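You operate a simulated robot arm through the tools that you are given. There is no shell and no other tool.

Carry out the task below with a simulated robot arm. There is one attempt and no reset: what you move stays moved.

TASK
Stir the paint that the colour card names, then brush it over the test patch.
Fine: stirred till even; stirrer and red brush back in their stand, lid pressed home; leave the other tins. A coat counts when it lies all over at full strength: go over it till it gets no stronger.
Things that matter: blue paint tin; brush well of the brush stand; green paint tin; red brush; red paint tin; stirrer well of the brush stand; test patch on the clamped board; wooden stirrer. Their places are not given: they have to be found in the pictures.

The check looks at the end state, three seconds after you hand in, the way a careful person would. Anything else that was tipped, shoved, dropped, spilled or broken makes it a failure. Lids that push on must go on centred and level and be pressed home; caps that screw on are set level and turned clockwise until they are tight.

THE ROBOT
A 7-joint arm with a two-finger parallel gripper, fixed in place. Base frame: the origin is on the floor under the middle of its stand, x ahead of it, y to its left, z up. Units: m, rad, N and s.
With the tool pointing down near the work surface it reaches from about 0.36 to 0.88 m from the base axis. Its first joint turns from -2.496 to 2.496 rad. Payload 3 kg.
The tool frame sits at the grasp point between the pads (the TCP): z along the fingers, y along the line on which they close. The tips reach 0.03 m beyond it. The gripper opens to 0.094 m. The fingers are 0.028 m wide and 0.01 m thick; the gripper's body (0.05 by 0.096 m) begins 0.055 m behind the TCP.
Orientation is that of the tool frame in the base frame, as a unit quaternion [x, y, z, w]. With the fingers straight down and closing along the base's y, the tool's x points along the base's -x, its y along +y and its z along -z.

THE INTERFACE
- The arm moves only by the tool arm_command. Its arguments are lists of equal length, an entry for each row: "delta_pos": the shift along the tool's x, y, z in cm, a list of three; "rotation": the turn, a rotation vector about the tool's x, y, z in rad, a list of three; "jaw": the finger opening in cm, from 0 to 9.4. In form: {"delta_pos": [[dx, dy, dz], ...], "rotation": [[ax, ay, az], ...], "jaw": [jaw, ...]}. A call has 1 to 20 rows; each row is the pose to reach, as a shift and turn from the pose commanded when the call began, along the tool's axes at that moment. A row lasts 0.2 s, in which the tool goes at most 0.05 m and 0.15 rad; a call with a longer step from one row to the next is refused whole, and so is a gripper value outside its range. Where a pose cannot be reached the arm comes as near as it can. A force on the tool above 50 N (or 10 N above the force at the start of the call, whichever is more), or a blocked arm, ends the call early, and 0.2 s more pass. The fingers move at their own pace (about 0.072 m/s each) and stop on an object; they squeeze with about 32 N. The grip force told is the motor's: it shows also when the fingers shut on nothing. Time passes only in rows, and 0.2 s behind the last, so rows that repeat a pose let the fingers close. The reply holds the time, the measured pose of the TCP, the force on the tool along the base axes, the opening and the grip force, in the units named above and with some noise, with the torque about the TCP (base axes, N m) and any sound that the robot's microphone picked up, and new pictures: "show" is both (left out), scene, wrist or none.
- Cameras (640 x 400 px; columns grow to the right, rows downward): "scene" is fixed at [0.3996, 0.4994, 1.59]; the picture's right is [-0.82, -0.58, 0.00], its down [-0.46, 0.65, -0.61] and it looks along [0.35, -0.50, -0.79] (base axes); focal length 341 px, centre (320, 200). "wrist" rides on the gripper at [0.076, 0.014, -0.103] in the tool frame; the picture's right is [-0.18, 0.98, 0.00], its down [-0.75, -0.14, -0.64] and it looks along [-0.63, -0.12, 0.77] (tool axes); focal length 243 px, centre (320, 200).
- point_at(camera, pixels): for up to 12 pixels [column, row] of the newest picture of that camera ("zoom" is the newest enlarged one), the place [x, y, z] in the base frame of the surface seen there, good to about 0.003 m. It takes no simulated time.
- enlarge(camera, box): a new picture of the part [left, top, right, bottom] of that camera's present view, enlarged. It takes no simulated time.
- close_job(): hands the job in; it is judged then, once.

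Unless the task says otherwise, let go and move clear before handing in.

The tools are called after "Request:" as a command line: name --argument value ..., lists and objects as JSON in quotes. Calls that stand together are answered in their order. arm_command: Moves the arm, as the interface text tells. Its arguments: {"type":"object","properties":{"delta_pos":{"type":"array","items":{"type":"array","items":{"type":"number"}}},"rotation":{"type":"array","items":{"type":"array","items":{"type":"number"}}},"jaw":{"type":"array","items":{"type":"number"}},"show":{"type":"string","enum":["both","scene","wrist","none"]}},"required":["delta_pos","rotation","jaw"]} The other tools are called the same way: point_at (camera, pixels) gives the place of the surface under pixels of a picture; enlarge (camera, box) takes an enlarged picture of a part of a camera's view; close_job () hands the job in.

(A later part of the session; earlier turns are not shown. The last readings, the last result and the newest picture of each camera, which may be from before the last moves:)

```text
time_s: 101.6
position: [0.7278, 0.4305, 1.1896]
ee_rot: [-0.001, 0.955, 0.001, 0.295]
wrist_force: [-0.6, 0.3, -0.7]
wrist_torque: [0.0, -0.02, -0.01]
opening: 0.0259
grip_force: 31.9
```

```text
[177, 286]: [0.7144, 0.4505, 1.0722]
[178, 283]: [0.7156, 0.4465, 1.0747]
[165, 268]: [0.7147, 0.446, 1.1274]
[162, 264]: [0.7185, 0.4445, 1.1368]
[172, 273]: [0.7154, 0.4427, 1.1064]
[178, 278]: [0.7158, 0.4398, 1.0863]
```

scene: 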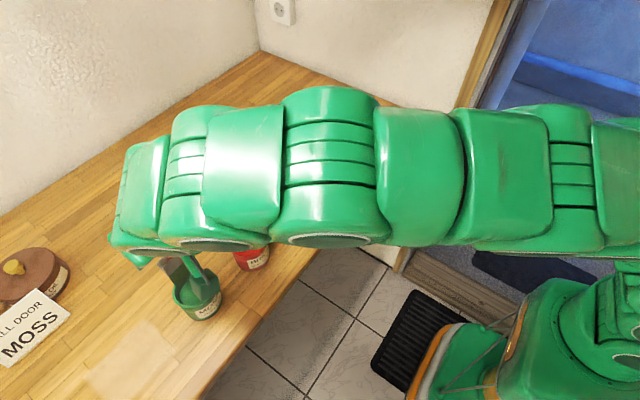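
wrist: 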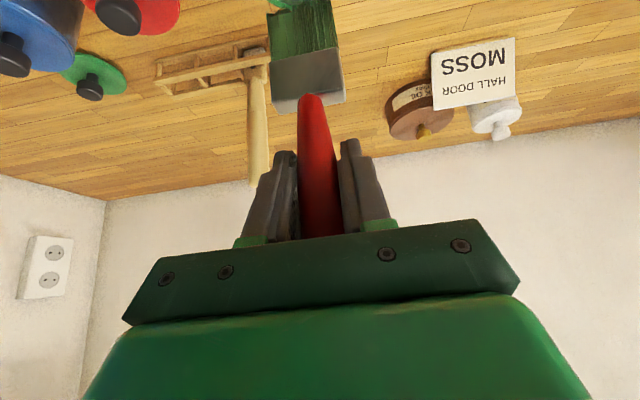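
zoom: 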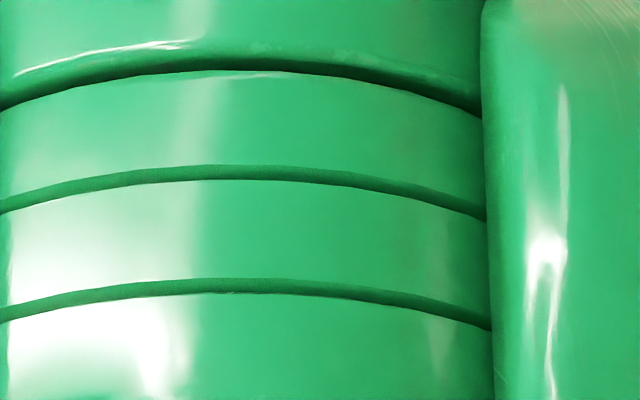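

The tip is now 0.115 below the TCP. I'll dip to about 1 cm below the paint surface without pressing on the floor, hold, and rise to drip.

Request:
arm_command --delta_pos '[[1.355, 0, 1.98], [2.71, 0, 3.96], [4.065, 0, 5.94], [5.0, 0, 7.3], [5.42, 0, 7.92], [5.42, 0, 7.92], [5.42, 0, 7.92], [5.42, 0, 7.92], [5.42, 0, 7.92], [5.42, 0, 7.92]]' --rotation '[[0, 0, 0], [0, 0, 0], [0, 0, 0], [0, 0, 0], [0, 0, 0], [0, 0, 0], [0, 0, 0], [0, 0, 0], [0, 0, 0], [0, 0, 0]]' --jaw '[0, 0, 0, 0, 0, 0, 0, 0, 0, 0]' --show "wrist"

Request:
enlarge --camera "wrist" --box '[220, 0, 380, 100]'

Request:
enlarge --camera "scene" --box '[290, 90, 410, 200]'

```text
time_s: 103.8
position: [0.7256, 0.4285, 1.0936]
ee_rot: [0.0, 0.956, 0.0, 0.295]
wrist_force: [0.3, 0.0, -0.8]
wrist_torque: [0.01, 0.01, -0.02]
opening: 0.026
grip_force: 32.0
```

wrist: 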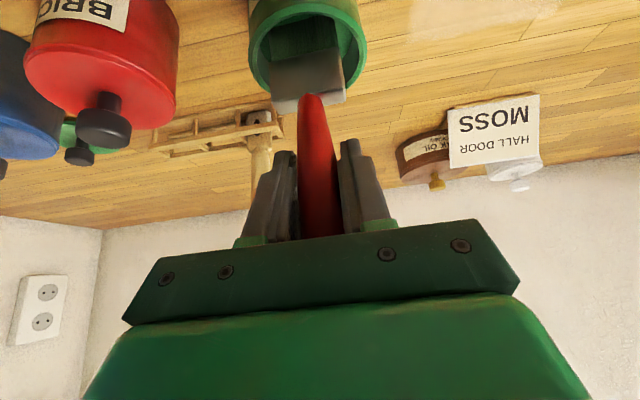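

```text
4.00 times, centred on (300, 50) of wrist
```

zoom: 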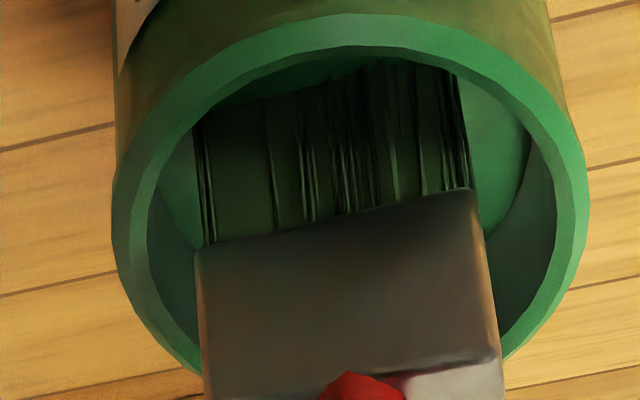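

```text
3.64 times, centred on (350, 145) of scene
```

zoom: 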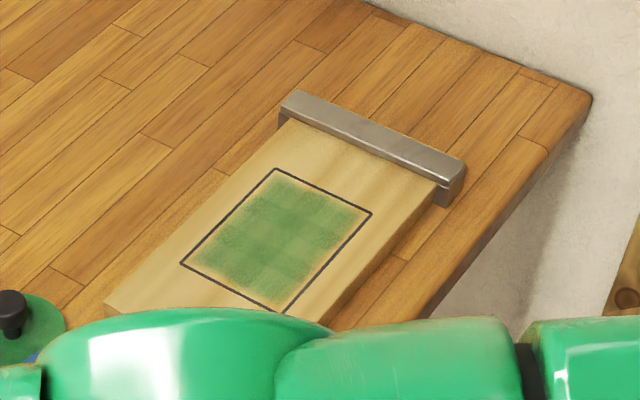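

The dip is in, and the zoom of the patch shows a light coat with thin edges on all sides. I'll lower 1 mm more briefly, then rise and let it drip.

Request:
arm_command --delta_pos '[[0.06, 0, 0.08], [0.06, 0, 0.08], [0.06, 0, 0.08], [-0.56, 0, -0.83], [-1.13, 0, -1.65], [-1.69, 0, -2.48], [-1.69, 0, -2.48], [-1.69, 0, -2.48], [-1.69, 0, -2.48], [-1.69, 0, -2.48], [-1.69, 0, -2.48], [-1.69, 0, -2.48], [-1.69, 0, -2.48], [-2.82, 0, -4.13], [-4.12, 0, -6.02], [-5.42, 0, -7.92], [-5.42, 0, -7.92], [-5.42, 0, -7.92]]' --rotation '[[0, 0, 0], [0, 0, 0], [0, 0, 0], [0, 0, 0], [0, 0, 0], [0, 0, 0], [0, 0, 0], [0, 0, 0], [0, 0, 0], [0, 0, 0], [0, 0, 0], [0, 0, 0], [0, 0, 0], [0, 0, 0], [0, 0, 0], [0, 0, 0], [0, 0, 0], [0, 0, 0]]' --jaw '[0, 0, 0, 0, 0, 0, 0, 0, 0, 0, 0, 0, 0, 0, 0, 0, 0, 0]' --show "wrist"

Request:
enlarge --camera "wrist" --box '[220, 0, 380, 100]'

Request:
point_at --camera "wrist" --pixels '[[282, 18], [300, 14], [322, 12], [300, 50], [296, 62], [312, 97]]'

```text
time_s: 107.6
position: [0.7253, 0.4298, 1.19]
ee_rot: [-0.001, 0.956, 0.0, 0.295]
wrist_force: [-0.5, 0.3, -0.9]
wrist_torque: [-0.02, 0.0, 0.01]
opening: 0.0259
grip_force: 31.8
```

wrist: 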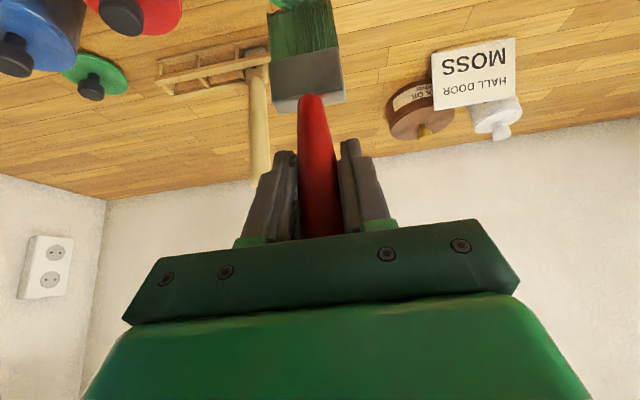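

```text
4.00 times, centred on (300, 50) of wrist
```

zoom: 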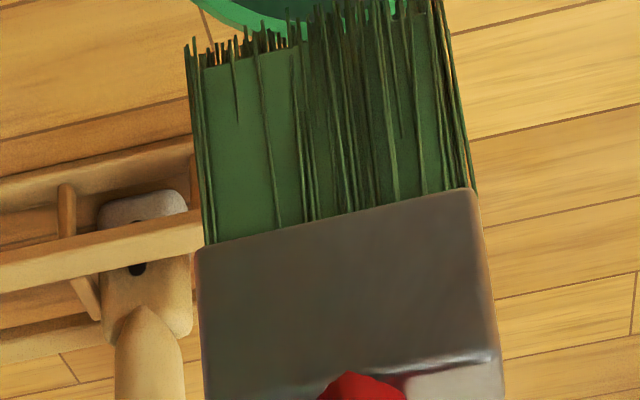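

```text
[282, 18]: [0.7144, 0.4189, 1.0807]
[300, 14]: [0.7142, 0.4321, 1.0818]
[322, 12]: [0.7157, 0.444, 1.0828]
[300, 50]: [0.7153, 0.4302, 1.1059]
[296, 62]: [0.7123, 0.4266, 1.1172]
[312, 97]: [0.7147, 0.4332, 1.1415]
```

The bristle colour hardly changed, and on the first dip they only turned green once the tips were near the floor. I'll dip deeper, approaching floor contact gently.

Request:
arm_command --delta_pos '[[1.355, 0, 1.98], [2.71, 0, 3.96], [4.065, 0, 5.94], [5.0, 0, 7.3], [5.53, 0, 8.09], [5.65, 0, 8.25], [5.65, 0, 8.25]]' --rotation '[[0, 0, 0], [0, 0, 0], [0, 0, 0], [0, 0, 0], [0, 0, 0], [0, 0, 0], [0, 0, 0]]' --jaw '[0, 0, 0, 0, 0, 0, 0]' --show "none"

```text
time_s: 109.2
position: [0.7248, 0.4304, 1.089]
ee_rot: [0.0, 0.955, 0.0, 0.295]
wrist_force: [-0.4, -0.1, -1.5]
wrist_torque: [0.02, 0.01, 0.03]
opening: 0.0256
grip_force: 31.9
```

Request:
arm_command --delta_pos '[[0.11, 0, 0.165], [0.17, 0, 0.25], [0.17, 0, 0.25]]' --rotation '[[0, 0, 0], [0, 0, 0], [0, 0, 0]]' --jaw '[0, 0, 0]' --show "wrist"

Request:
enlarge --camera "wrist" --box '[220, 0, 380, 100]'

```text
time_s: 110.0
position: [0.7256, 0.4307, 1.0882]
ee_rot: [0.001, 0.955, 0.001, 0.297]
wrist_force: [1.3, -0.4, 22.4]
wrist_torque: [0.08, -0.05, 0.0]
opening: 0.026
grip_force: 32.0
```

wrist: 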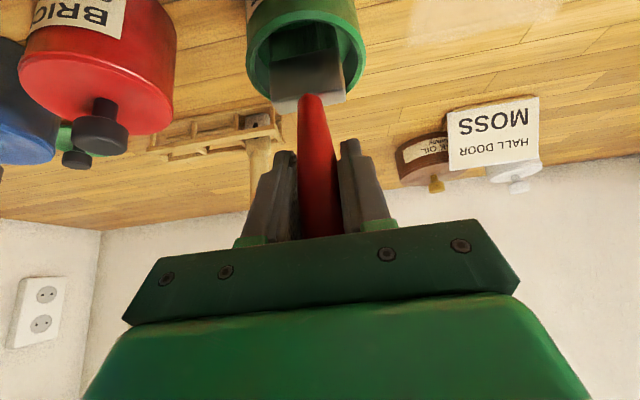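

```text
4.00 times, centred on (300, 50) of wrist
```

zoom: 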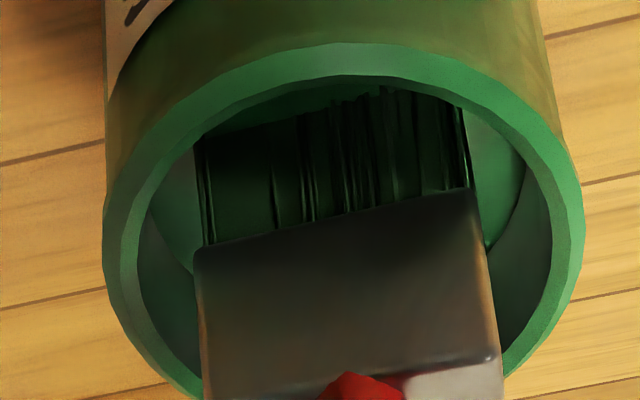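

Floor contact at TCP 1.088 (22 N), and the bristles look greener. I'll rise, drip and check.

Request:
arm_command --delta_pos '[[0.0, 0, 0.0], [-0.11, 0, -0.16], [-0.11, 0, -0.16], [-0.68, 0, -0.99], [-1.24, 0, -1.82], [-1.81, 0, -2.64], [-1.81, 0, -2.64], [-1.81, 0, -2.64], [-1.81, 0, -2.64], [-1.81, 0, -2.64], [-1.81, 0, -2.64], [-1.81, 0, -2.64], [-1.81, 0, -2.64], [-2.94, 0, -4.29], [-4.24, 0, -6.19], [-5.82, 0, -8.5], [-5.82, 0, -8.5], [-5.82, 0, -8.5]]' --rotation '[[0, 0, 0], [0, 0, 0], [0, 0, 0], [0, 0, 0], [0, 0, 0], [0, 0, 0], [0, 0, 0], [0, 0, 0], [0, 0, 0], [0, 0, 0], [0, 0, 0], [0, 0, 0], [0, 0, 0], [0, 0, 0], [0, 0, 0], [0, 0, 0], [0, 0, 0], [0, 0, 0]]' --jaw '[0, 0, 0, 0, 0, 0, 0, 0, 0, 0, 0, 0, 0, 0, 0, 0, 0, 0]' --show "both"

Request:
enlarge --camera "wrist" --box '[220, 0, 380, 100]'

Request:
enlarge --camera "scene" --box '[150, 240, 250, 340]'

```text
time_s: 113.8
position: [0.7261, 0.4293, 1.1897]
ee_rot: [0.0, 0.956, 0.0, 0.295]
wrist_force: [0.6, 0.6, -0.7]
wrist_torque: [0.03, 0.02, 0.02]
opening: 0.0259
grip_force: 32.2
```

scene: 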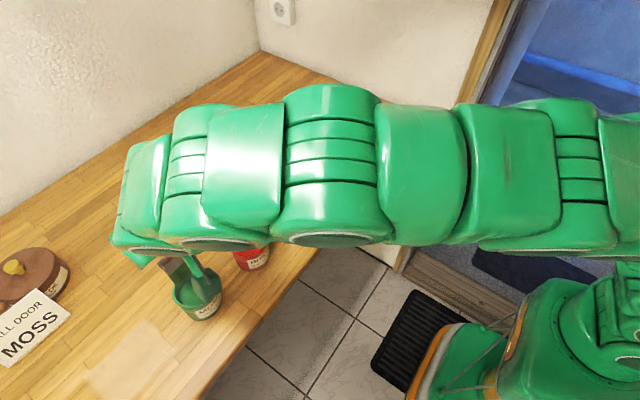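
wrist: 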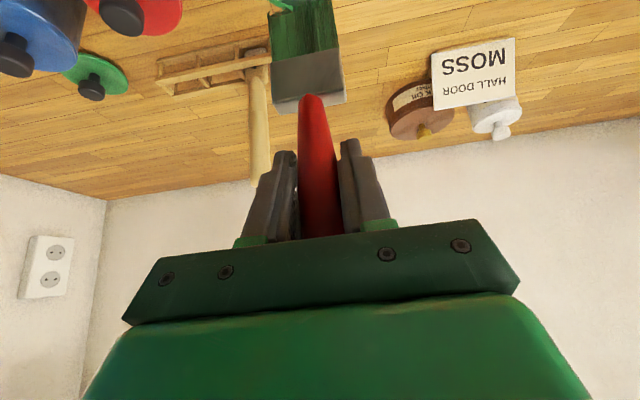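

```text
4.00 times, centred on (300, 50) of wrist
```

zoom: 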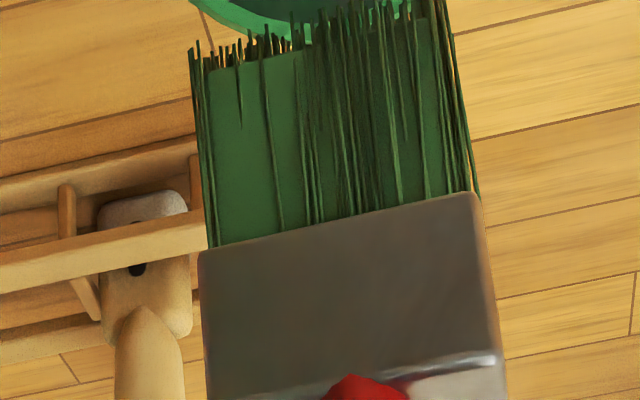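

```text
4.00 times, centred on (200, 290) of scene
```

zoom: 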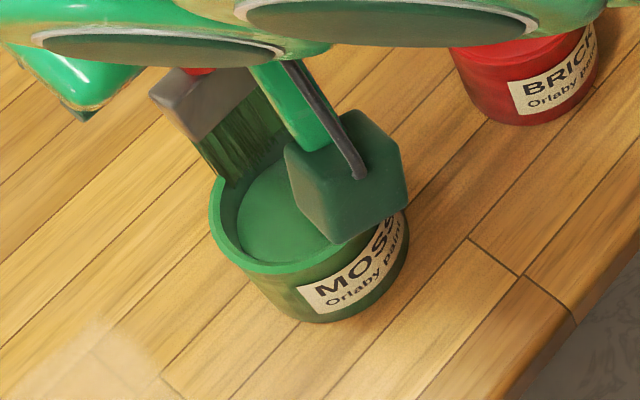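

The bristles are vivid green again. I'll carry the brush back by the front corridor and come down just above the near edge of the patch at (0.674, 0.006).

Request:
arm_command --delta_pos '[[2.68, -1.5, -1.84], [5.36, -3.0, -3.67], [6.44, -7.5, -4.4], [6.44, -12.3, -4.4], [6.44, -17.1, -4.4], [6.44, -21.9, -4.4], [6.44, -26.7, -4.4], [6.44, -31.5, -4.4], [6.44, -36.0, -4.4], [5.4, -39.5, -3.7], [4.29, -42.4, -2.94], [6.27, -42.4, -0.05], [8.25, -42.4, 2.84], [10.22, -42.4, 5.73], [10.22, -42.4, 5.73]]' --rotation '[[0, 0, 0], [0, 0, 0], [0, 0, 0], [0, 0, 0], [0, 0, 0], [0, 0, 0], [0, 0, 0], [0, 0, 0], [0, 0, 0], [0, 0, 0], [0, 0, 0], [0, 0, 0], [0, 0, 0], [0, 0, 0], [0, 0, 0]]' --jaw '[0, 0, 0, 0, 0, 0, 0, 0, 0, 0, 0, 0, 0, 0, 0]' --show "both"

Request:
enlarge --camera "scene" --box '[310, 120, 380, 190]'

```text
time_s: 117.0
position: [0.6743, 0.0067, 1.0839]
ee_rot: [-0.001, 0.955, 0.0, 0.296]
wrist_force: [0.4, 0.1, -0.8]
wrist_torque: [-0.03, -0.04, -0.02]
opening: 0.0257
grip_force: 32.3
```

scene: 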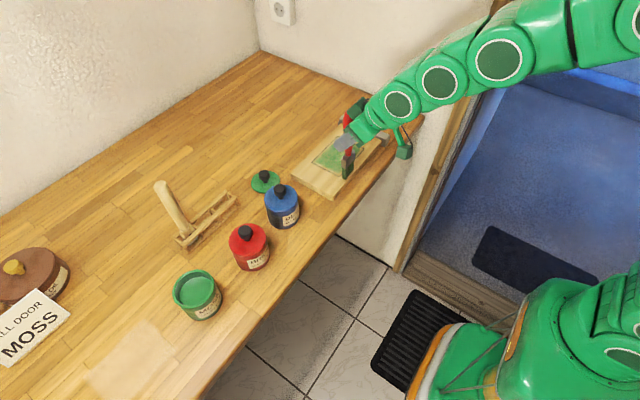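
wrist: 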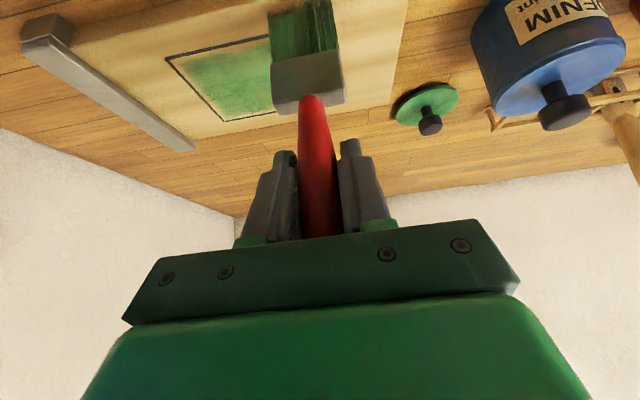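

```text
5.71 times, centred on (345, 155) of scene
```

zoom: 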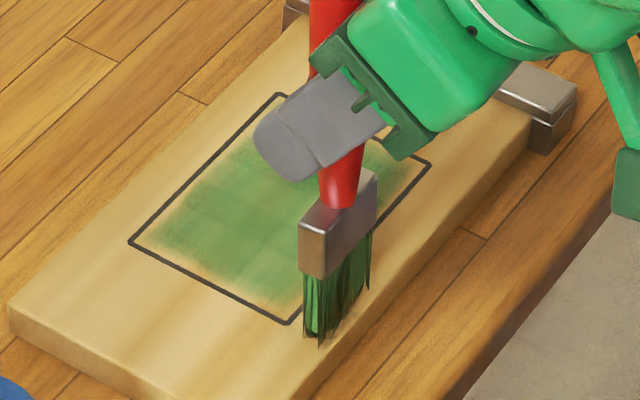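

Request:
point_at --camera "zoom" --pixels '[[318, 338], [308, 335], [330, 325], [368, 280], [305, 260], [320, 250], [320, 310]]'

```text
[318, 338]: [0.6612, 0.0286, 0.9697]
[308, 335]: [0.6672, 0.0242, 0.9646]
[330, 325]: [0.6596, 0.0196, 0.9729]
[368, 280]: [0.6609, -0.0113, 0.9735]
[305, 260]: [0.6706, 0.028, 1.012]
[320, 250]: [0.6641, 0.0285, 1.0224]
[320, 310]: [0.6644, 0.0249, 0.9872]
```

The brush's bristle centre is about 8 mm nearer the robot than the TCP, tips at z≈0.968. I'll move 1 cm outward and lower until light contact.

Request:
arm_command --delta_pos '[[-0.83, -0.2, 0.56], [-0.49, -0.2, 1.06], [-0.32, -0.2, 1.31], [-0.32, -0.2, 1.31]]' --rotation '[[0, 0, 0], [0, 0, 0], [0, 0, 0], [0, 0, 0]]' --jaw '[0, 0, 0, 0]' --show "none"

```text
time_s: 118.0
position: [0.6847, 0.0038, 1.077]
ee_rot: [-0.001, 0.955, 0.001, 0.297]
wrist_force: [2.0, 1.0, 28.2]
wrist_torque: [0.01, -0.12, 0.01]
opening: 0.0263
grip_force: 31.7
```

Contact is at about 1.078 (28 N at this push). I'll ease 1.5 mm and stroke lanes A and B.

Request:
arm_command --delta_pos '[[-0.09, 0, -0.12], [-1.94, 0, 1.15], [-3.8, 0, 2.42], [-5.66, 0, 3.69], [-7.51, 0, 4.96], [-5.66, 0, 3.69], [-3.8, 0, 2.42], [-1.94, 0, 1.15], [-0.09, 0, -0.12], [-0.09, -2.8, -0.12], [-1.94, -2.8, 1.15], [-3.8, -2.8, 2.42], [-5.66, -2.8, 3.69], [-7.51, -2.8, 4.96], [-5.66, -2.8, 3.69], [-3.8, -2.8, 2.42], [-1.94, -2.8, 1.15], [-0.09, -2.8, -0.12]]' --rotation '[[0, 0, 0], [0, 0, 0], [0, 0, 0], [0, 0, 0], [0, 0, 0], [0, 0, 0], [0, 0, 0], [0, 0, 0], [0, 0, 0], [0, 0, 0], [0, 0, 0], [0, 0, 0], [0, 0, 0], [0, 0, 0], [0, 0, 0], [0, 0, 0], [0, 0, 0], [0, 0, 0]]' --jaw '[0, 0, 0, 0, 0, 0, 0, 0, 0, 0, 0, 0, 0, 0, 0, 0, 0, 0]' --show "both"

Request:
enlarge --camera "scene" --box '[310, 120, 380, 190]'

```text
time_s: 121.8
position: [0.6818, -0.0244, 1.0765]
ee_rot: [0.0, 0.955, 0.0, 0.296]
wrist_force: [-0.8, 0.8, -1.1]
wrist_torque: [0.0, 0.0, 0.0]
opening: 0.026
grip_force: 31.7
```

scene: 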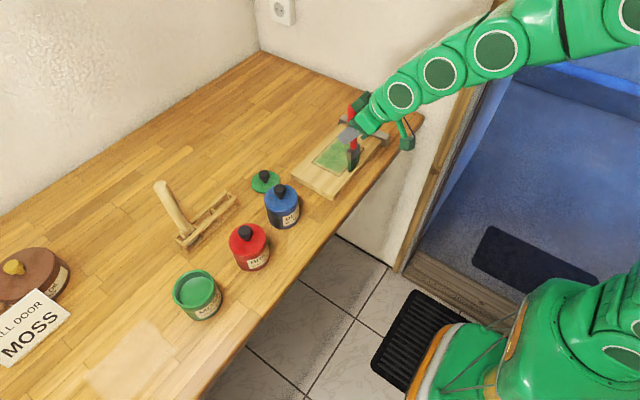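
wrist: 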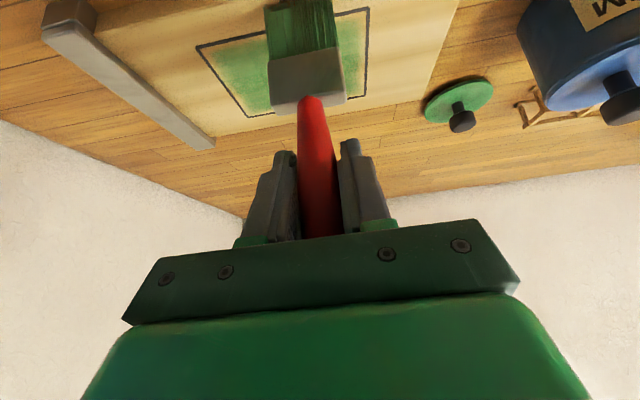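

```text
5.71 times, centred on (345, 155) of scene
```

zoom: 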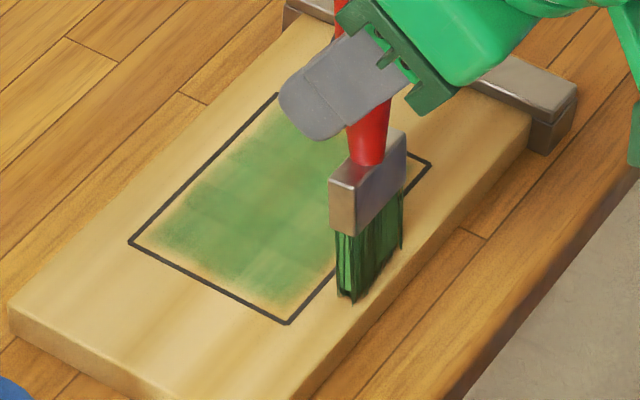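

The coat looks unchanged after these passes. I'll zoom in harder on it to compare shades.

Request:
enlarge --camera "scene" --box '[308, 130, 356, 180]'

Request:
enlarge --camera "wrist" --box '[180, 0, 400, 120]'

```text
8.00 times, centred on (332, 155) of scene
```

zoom: 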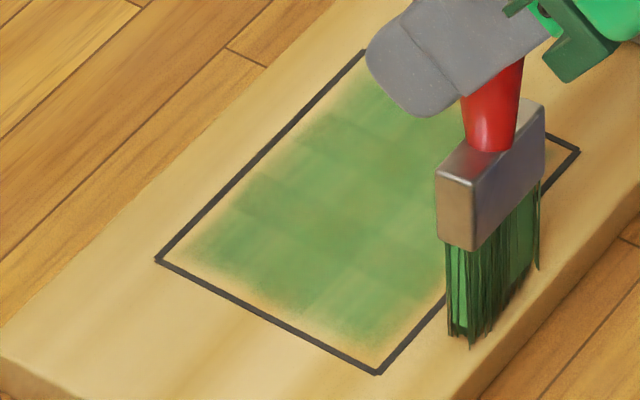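

```text
2.91 times, centred on (290, 60) of wrist
```

zoom: 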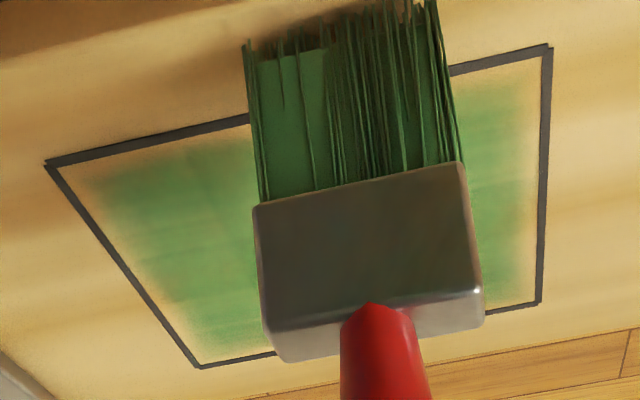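

I'll check whether the bristle tips actually touch the board at this height.

Request:
enlarge --camera "scene" --box '[340, 140, 370, 180]'

Request:
point_at --camera "scene" --pixels '[[349, 170], [350, 171], [352, 170], [355, 167], [349, 165], [349, 172], [347, 168], [351, 173]]'

```text
10.00 times, centred on (355, 160) of scene
```

zoom: 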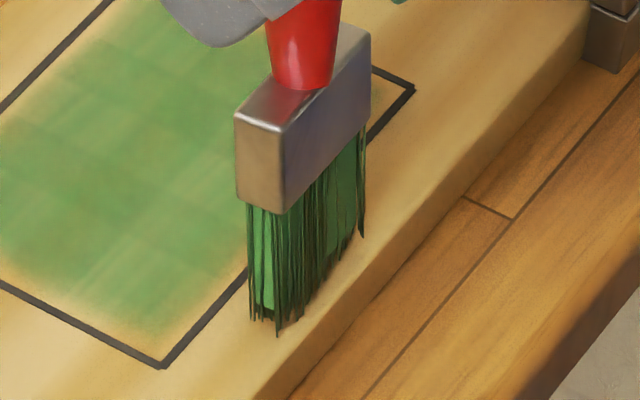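

```text
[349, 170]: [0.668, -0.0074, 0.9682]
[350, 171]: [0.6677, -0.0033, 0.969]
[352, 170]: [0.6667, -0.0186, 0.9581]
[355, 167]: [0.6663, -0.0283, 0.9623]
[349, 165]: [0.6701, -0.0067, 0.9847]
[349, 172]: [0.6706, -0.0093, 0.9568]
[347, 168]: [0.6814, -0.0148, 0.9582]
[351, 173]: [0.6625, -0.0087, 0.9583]
```

The inner bristle block hangs about 8 mm above the board with only the longer hairs touching. I'll press 3 mm further and make one pass along lane B to see whether the shade deepens.

Request:
arm_command --delta_pos '[[0.09, 0, 0.12], [0.17, 0, 0.25], [-1.69, 0, 1.52], [-3.54, 0, 2.79], [-5.4, 0, 4.06], [-7.26, 0, 5.33], [-7.26, 0, 5.33]]' --rotation '[[0, 0, 0], [0, 0, 0], [0, 0, 0], [0, 0, 0], [0, 0, 0], [0, 0, 0], [0, 0, 0]]' --jaw '[0, 0, 0, 0, 0, 0, 0]' --show "both"

Request:
enlarge --camera "scene" --box '[308, 130, 370, 180]'

```text
time_s: 123.4
position: [0.7751, -0.0231, 1.0735]
ee_rot: [-0.001, 0.955, 0.0, 0.296]
wrist_force: [-0.3, 0.2, 6.8]
wrist_torque: [0.01, 0.2, 0.0]
opening: 0.026
grip_force: 32.2
```

scene: 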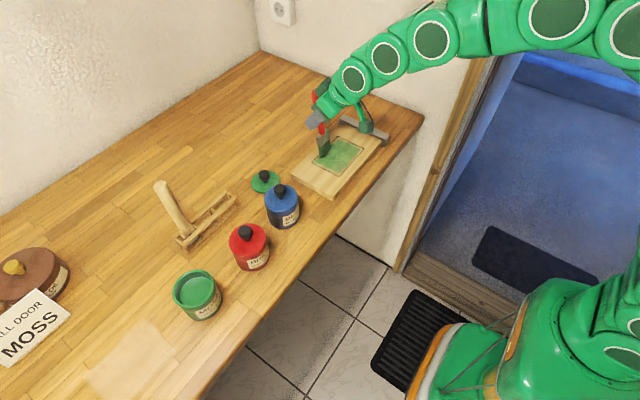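
wrist: 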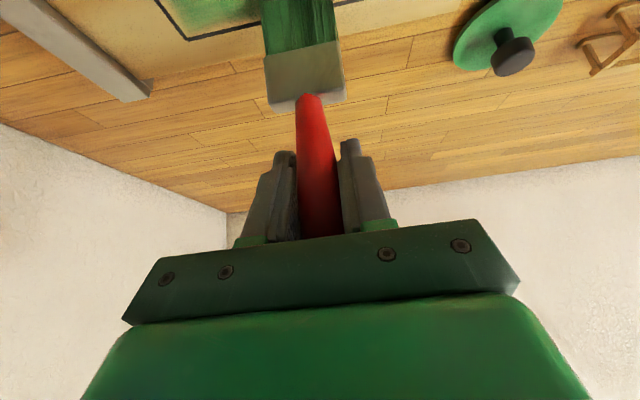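

```text
8.00 times, centred on (339, 155) of scene
```

zoom: 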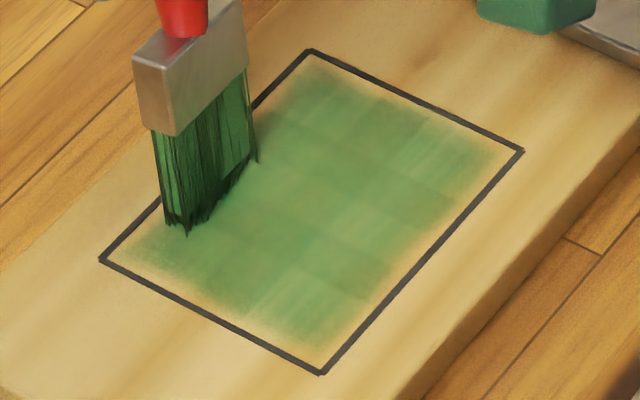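

Lane B may be slightly darker now, hard to tell. I'll run four more passes on lane B alone with steady contact to compare it against its neighbours.

Request:
arm_command --delta_pos '[[0.06, 0, 0.08], [1.91, 0, -1.19], [3.77, 0, -2.46], [5.63, 0, -3.73], [7.48, 0, -5.0], [5.63, 0, -3.73], [3.77, 0, -2.46], [1.91, 0, -1.19], [0.06, 0, 0.08], [1.91, 0, -1.19], [3.77, 0, -2.46], [5.63, 0, -3.73], [7.48, 0, -5.0], [5.63, 0, -3.73], [3.77, 0, -2.46], [1.91, 0, -1.19], [0.06, 0, 0.08], [0.06, 0, 0.08]]' --rotation '[[0, 0, 0], [0, 0, 0], [0, 0, 0], [0, 0, 0], [0, 0, 0], [0, 0, 0], [0, 0, 0], [0, 0, 0], [0, 0, 0], [0, 0, 0], [0, 0, 0], [0, 0, 0], [0, 0, 0], [0, 0, 0], [0, 0, 0], [0, 0, 0], [0, 0, 0], [0, 0, 0]]' --jaw '[0, 0, 0, 0, 0, 0, 0, 0, 0, 0, 0, 0, 0, 0, 0, 0, 0, 0]' --show "both"

Request:
enlarge --camera "scene" --box '[308, 130, 370, 180]'

```text
time_s: 127.2
position: [0.7749, -0.0249, 1.0723]
ee_rot: [0.0, 0.955, 0.0, 0.296]
wrist_force: [-0.2, 0.0, -0.5]
wrist_torque: [0.01, -0.03, 0.01]
opening: 0.0259
grip_force: 31.9
```

scene: 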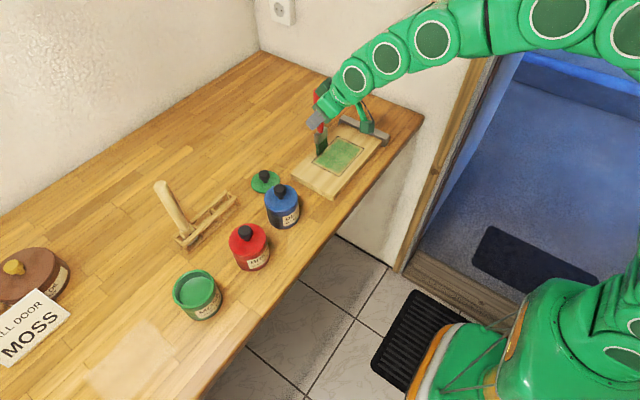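
wrist: 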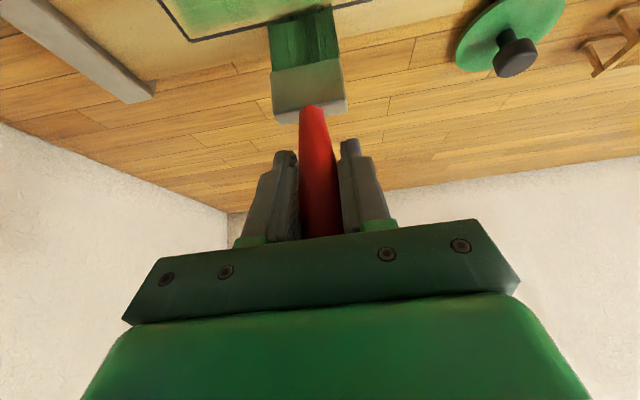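

```text
8.00 times, centred on (339, 155) of scene
```

zoom: 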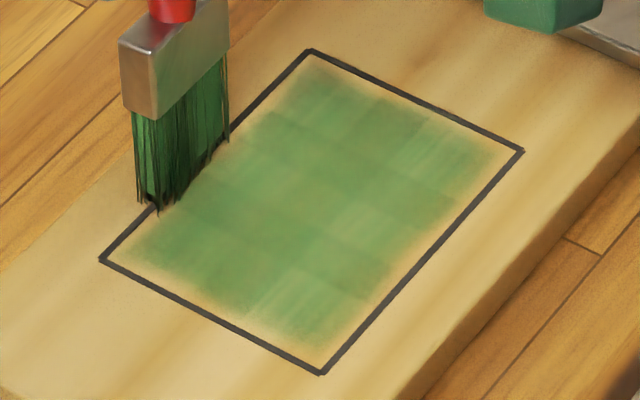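

The shade shows no clear change after five more passes. I'll check the brush's position and tilt in the grip.

Request:
point_at --camera "zoom" --pixels '[[160, 205], [140, 198], [150, 170], [130, 100], [150, 105], [125, 45], [155, 45], [225, 135], [200, 60], [170, 10]]'

Request:
point_at --camera "wrist" --pixels '[[300, 30], [300, 60], [306, 90], [312, 120], [314, 150], [318, 190]]'

```text
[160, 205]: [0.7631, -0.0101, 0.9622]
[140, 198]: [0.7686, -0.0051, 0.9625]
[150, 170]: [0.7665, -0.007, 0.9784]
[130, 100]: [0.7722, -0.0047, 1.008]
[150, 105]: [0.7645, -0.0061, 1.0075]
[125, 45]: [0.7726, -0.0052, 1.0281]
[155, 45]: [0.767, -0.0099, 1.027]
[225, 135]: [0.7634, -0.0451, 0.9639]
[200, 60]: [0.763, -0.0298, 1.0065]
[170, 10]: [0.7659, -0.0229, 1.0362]
```

```text
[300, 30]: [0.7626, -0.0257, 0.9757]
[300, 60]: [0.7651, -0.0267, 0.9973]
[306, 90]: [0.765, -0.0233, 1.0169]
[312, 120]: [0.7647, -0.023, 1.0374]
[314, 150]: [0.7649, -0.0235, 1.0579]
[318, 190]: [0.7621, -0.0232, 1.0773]
```

The brush is upright but has slid up in the grip; bristles centre about 7 mm inside the TCP. I see three paler cells near zoom (300,310), (355,220), (420,150) and will locate them.

Request:
point_at --camera "zoom" --pixels '[[300, 310], [355, 220], [420, 150], [330, 265], [390, 190], [260, 200], [215, 290], [320, 355], [390, 295], [120, 255], [315, 70], [505, 150]]'

Request:
enlarge --camera "scene" --box '[322, 138, 362, 178]'

```text
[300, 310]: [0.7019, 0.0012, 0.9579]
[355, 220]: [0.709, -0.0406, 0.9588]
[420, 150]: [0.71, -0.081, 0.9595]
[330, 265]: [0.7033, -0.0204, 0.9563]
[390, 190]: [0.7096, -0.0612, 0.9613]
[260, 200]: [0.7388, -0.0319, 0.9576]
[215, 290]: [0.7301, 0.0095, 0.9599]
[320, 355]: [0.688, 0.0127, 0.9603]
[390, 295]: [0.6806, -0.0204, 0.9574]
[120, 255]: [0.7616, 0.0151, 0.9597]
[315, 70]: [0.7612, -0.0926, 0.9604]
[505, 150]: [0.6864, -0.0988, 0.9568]
```

```text
10.00 times, centred on (342, 158) of scene
```

zoom: 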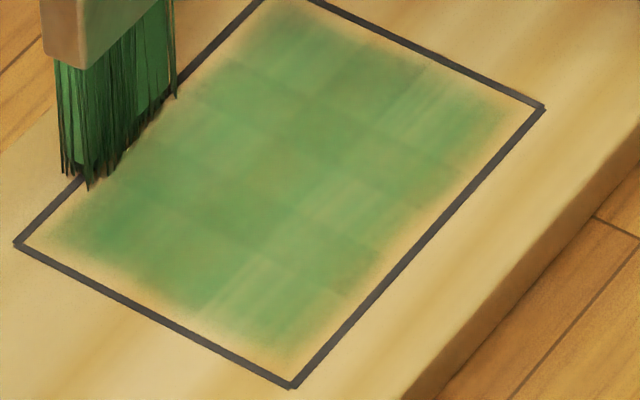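

The coat is drawn as soft-edged tiles about 2 cm across in alternating shades. To test saturation I'll pass four times over the paler tile at (0.709, −0.041) with light contact.

Request:
arm_command --delta_pos '[[0.0, -1.6, 0.0], [0.08, -1.6, 0.12], [1.93, -1.6, -1.15], [3.79, -1.6, -2.42], [5.65, -1.6, -3.69], [7.5, -1.6, -4.96], [5.65, -1.6, -3.69], [3.79, -1.6, -2.42], [1.93, -1.6, -1.15], [0.08, -1.6, 0.12], [1.93, -1.6, -1.15], [3.79, -1.6, -2.42], [5.65, -1.6, -3.69], [7.5, -1.6, -4.96], [5.65, -1.6, -3.69], [3.79, -1.6, -2.42], [1.93, -1.6, -1.15], [0.08, -1.6, 0.12], [0.08, -1.6, 0.12]]' --rotation '[[0, 0, 0], [0, 0, 0], [0, 0, 0], [0, 0, 0], [0, 0, 0], [0, 0, 0], [0, 0, 0], [0, 0, 0], [0, 0, 0], [0, 0, 0], [0, 0, 0], [0, 0, 0], [0, 0, 0], [0, 0, 0], [0, 0, 0], [0, 0, 0], [0, 0, 0], [0, 0, 0], [0, 0, 0]]' --jaw '[0, 0, 0, 0, 0, 0, 0, 0, 0, 0, 0, 0, 0, 0, 0, 0, 0, 0, 0]' --show "both"

Request:
enlarge --camera "scene" --box '[322, 138, 362, 178]'

Request:
enlarge --camera "scene" --box '[308, 130, 370, 180]'

```text
time_s: 131.2
position: [0.773, -0.0395, 1.0723]
ee_rot: [-0.001, 0.955, 0.001, 0.295]
wrist_force: [-0.7, 0.1, -0.4]
wrist_torque: [0.0, -0.03, 0.01]
opening: 0.0261
grip_force: 31.9
```

scene: 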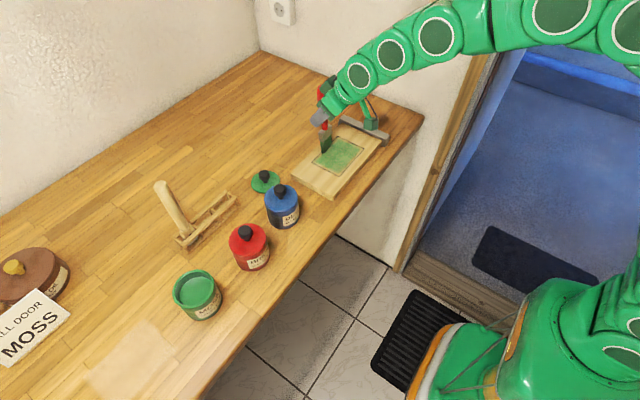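
wrist: 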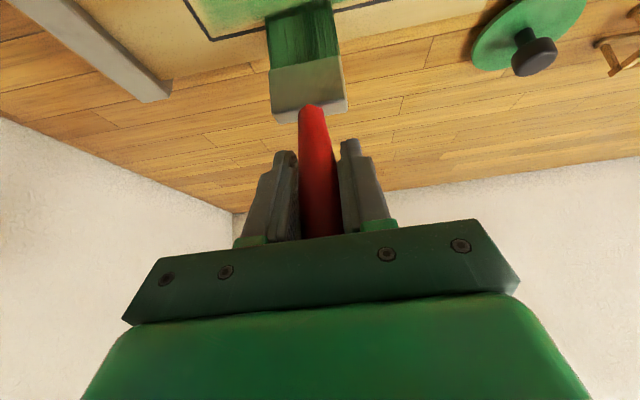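

```text
10.00 times, centred on (342, 158) of scene
```

zoom: 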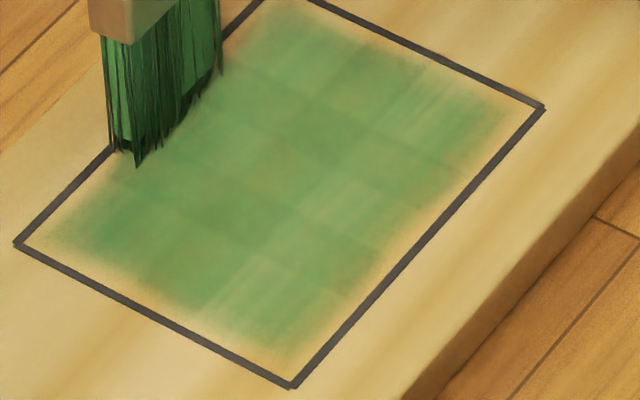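

```text
8.00 times, centred on (339, 155) of scene
```

zoom: 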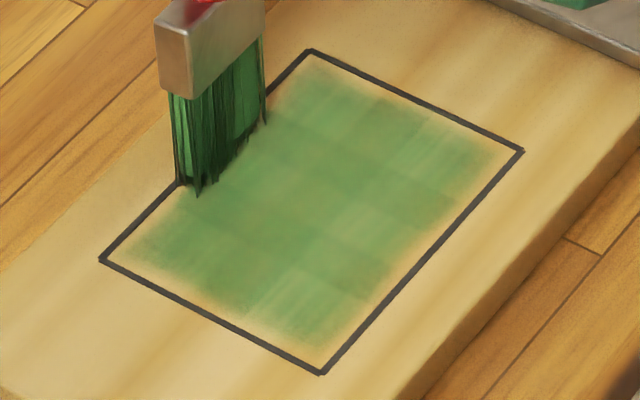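

The tile did not change. I'll look at the bristles' colour: if they are still vivid, no more paint is being taken by the coat.

Request:
enlarge --camera "wrist" --box '[220, 0, 380, 100]'

Request:
enlarge --camera "scene" --box '[310, 130, 345, 165]'

```text
4.00 times, centred on (300, 50) of wrist
```

zoom: 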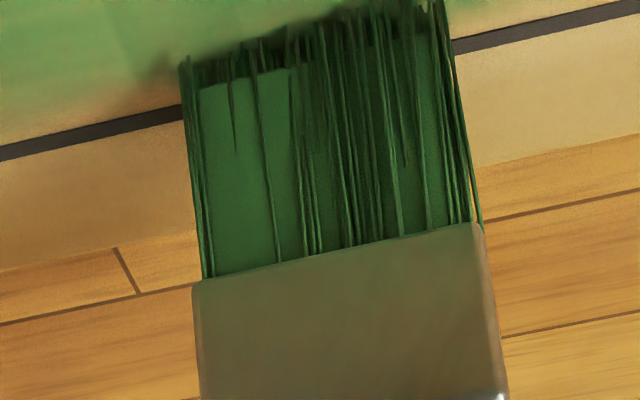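

```text
11.43 times, centred on (328, 148) of scene
```

zoom: 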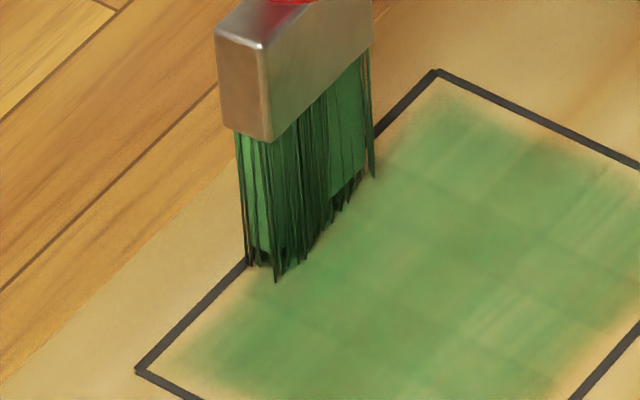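

The bristles are still vivid, so lanes A and B seem to take no more paint. I'll press 1.5 mm lower and go over the two far lanes (y≈−0.057 and −0.085) with the loaded brush.

Request:
arm_command --delta_pos '[[0.0, -1.6, 0.0], [0.09, -1.6, 0.12], [1.94, -1.6, -1.15], [3.8, -1.6, -2.42], [5.66, -1.6, -3.69], [7.51, -1.6, -4.96], [5.66, -1.6, -3.69], [3.8, -1.6, -2.42], [1.94, -1.6, -1.15], [0.09, -1.6, 0.12], [0.09, -4.4, 0.12], [1.94, -4.4, -1.15], [3.8, -4.4, -2.42], [5.66, -4.4, -3.69], [7.51, -4.4, -4.96], [5.66, -4.4, -3.69], [3.8, -4.4, -2.42], [1.94, -4.4, -1.15], [0.09, -4.4, 0.12], [0.09, -4.4, 0.12]]' --rotation '[[0, 0, 0], [0, 0, 0], [0, 0, 0], [0, 0, 0], [0, 0, 0], [0, 0, 0], [0, 0, 0], [0, 0, 0], [0, 0, 0], [0, 0, 0], [0, 0, 0], [0, 0, 0], [0, 0, 0], [0, 0, 0], [0, 0, 0], [0, 0, 0], [0, 0, 0], [0, 0, 0], [0, 0, 0], [0, 0, 0]]' --jaw '[0, 0, 0, 0, 0, 0, 0, 0, 0, 0, 0, 0, 0, 0, 0, 0, 0, 0, 0, 0]' --show "both"

Request:
enlarge --camera "scene" --box '[308, 130, 370, 180]'

Request:
enlarge --camera "wrist" --box '[220, 0, 380, 100]'

```text
time_s: 135.4
position: [0.7719, -0.0854, 1.0696]
ee_rot: [0.0, 0.956, 0.0, 0.295]
wrist_force: [-1.7, 0.1, 4.7]
wrist_torque: [0.04, 0.25, 0.01]
opening: 0.0261
grip_force: 32.2
```

scene: 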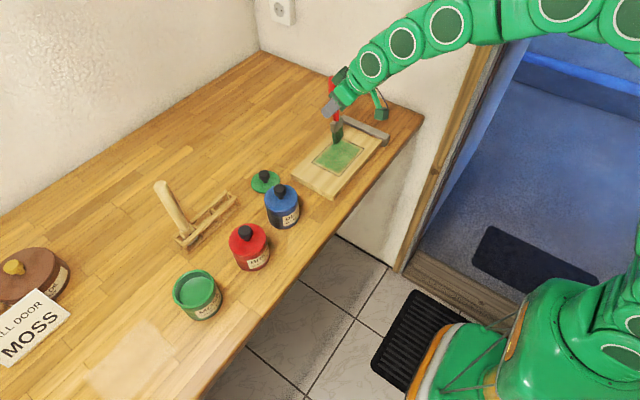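
wrist: 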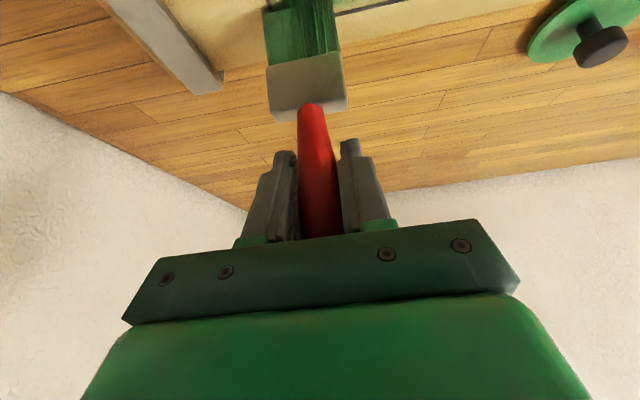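

```text
8.00 times, centred on (339, 155) of scene
```

zoom: 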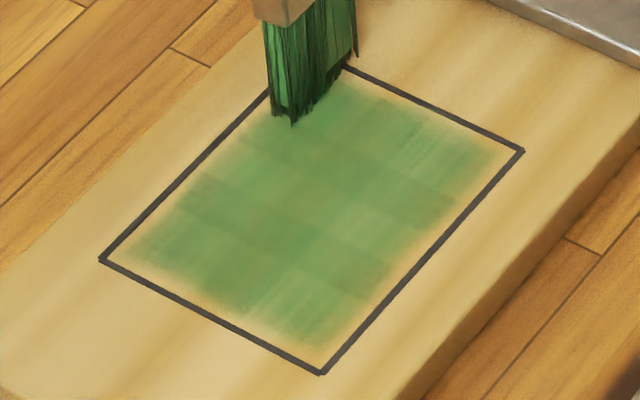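

```text
4.00 times, centred on (300, 50) of wrist
```

zoom: 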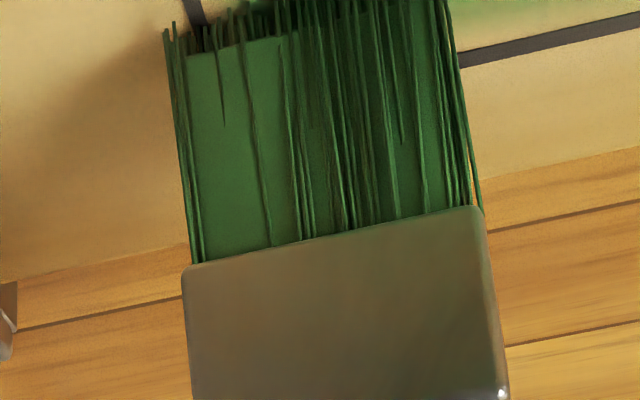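

The far lanes may have deepened slightly (contact 4.7 N). I'll zoom closer on the coat to compare.

Request:
enlarge --camera "scene" --box '[335, 140, 365, 170]'

Request:
enlarge --camera "scene" --box '[315, 150, 345, 180]'

```text
13.33 times, centred on (350, 155) of scene
```

zoom: 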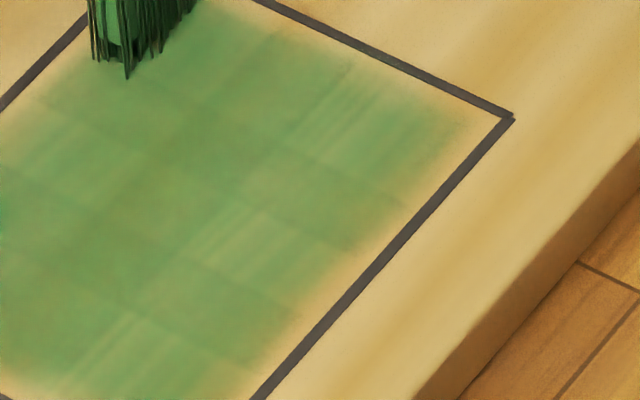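

```text
13.33 times, centred on (330, 165) of scene
```

zoom: 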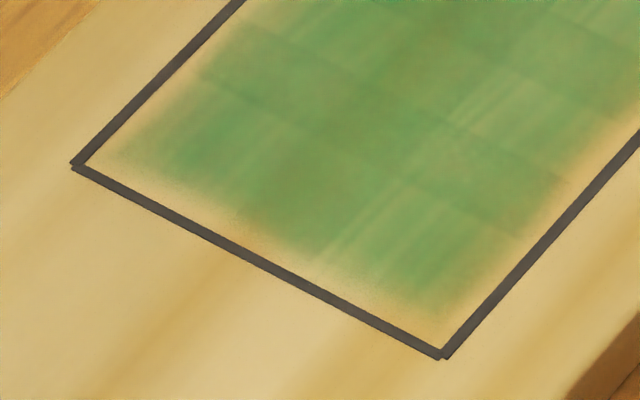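

The light/dark squares look like the coat's own repeating brush texture; only the rim is thin. I'll run the loaded brush all round the four edges of the patch with light contact.

Request:
arm_command --delta_pos '[[0.03, -0.8, 0.04], [2.51, -0.8, -1.65], [4.98, -0.8, -3.35], [7.29, -0.8, -4.93], [7.05, 1.3, -4.76], [7.05, 3.4, -4.76], [7.05, 5.5, -4.76], [7.05, 7.6, -4.76], [7.05, 9.9, -4.76], [4.57, 9.9, -3.07], [2.09, 9.9, -1.37], [0.03, 9.9, 0.04], [0.53, 7.8, -0.3], [0.53, 5.6, -0.3], [0.53, 3.4, -0.3], [0.53, 1.2, -0.3], [0.53, -0.8, -0.3], [0.53, -0.8, -0.3]]' --rotation '[[0, 0, 0], [0, 0, 0], [0, 0, 0], [0, 0, 0], [0, 0, 0], [0, 0, 0], [0, 0, 0], [0, 0, 0], [0, 0, 0], [0, 0, 0], [0, 0, 0], [0, 0, 0], [0, 0, 0], [0, 0, 0], [0, 0, 0], [0, 0, 0], [0, 0, 0], [0, 0, 0]]' --jaw '[0, 0, 0, 0, 0, 0, 0, 0, 0, 0, 0, 0, 0, 0, 0, 0, 0, 0]' --show "both"

Request:
enlarge --camera "scene" --box '[308, 130, 370, 180]'

Request:
enlarge --camera "wrist" --box '[220, 0, 380, 100]'

Request:
enlarge --camera "scene" --box '[315, 150, 345, 180]'

```text
time_s: 139.2
position: [0.768, -0.0922, 1.0679]
ee_rot: [0.0, 0.955, 0.0, 0.296]
wrist_force: [-0.2, 1.8, 7.3]
wrist_torque: [0.11, 0.09, -0.05]
opening: 0.0262
grip_force: 32.5
```

scene: 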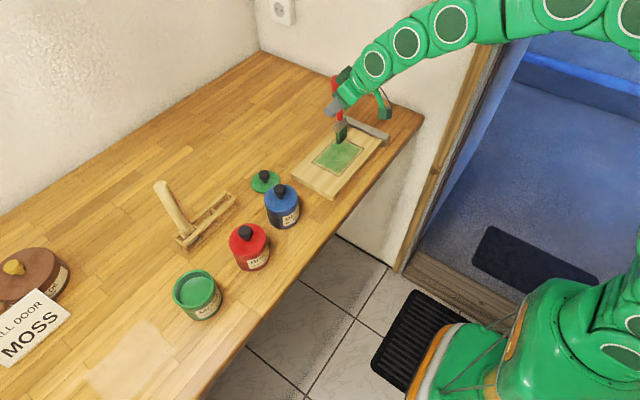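
wrist: 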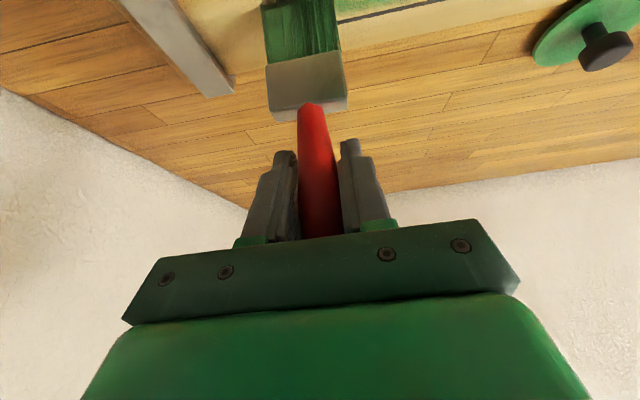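

```text
8.00 times, centred on (339, 155) of scene
```

zoom: 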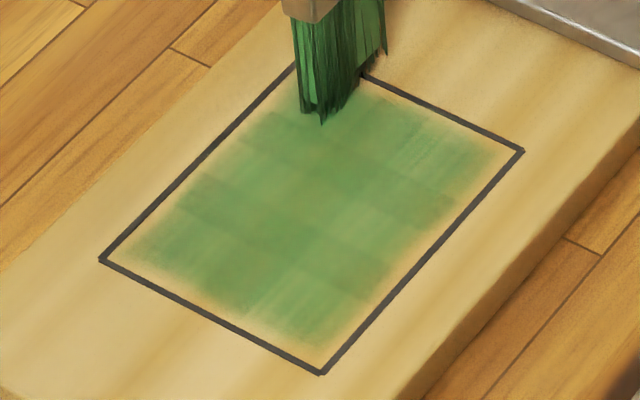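

```text
4.00 times, centred on (300, 50) of wrist
```

zoom: 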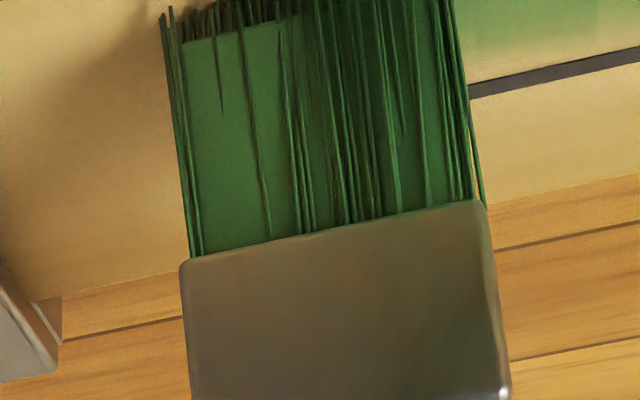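

```text
13.33 times, centred on (330, 165) of scene
```

zoom: 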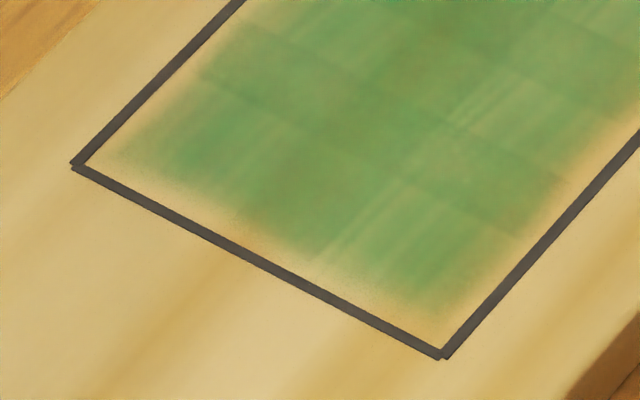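

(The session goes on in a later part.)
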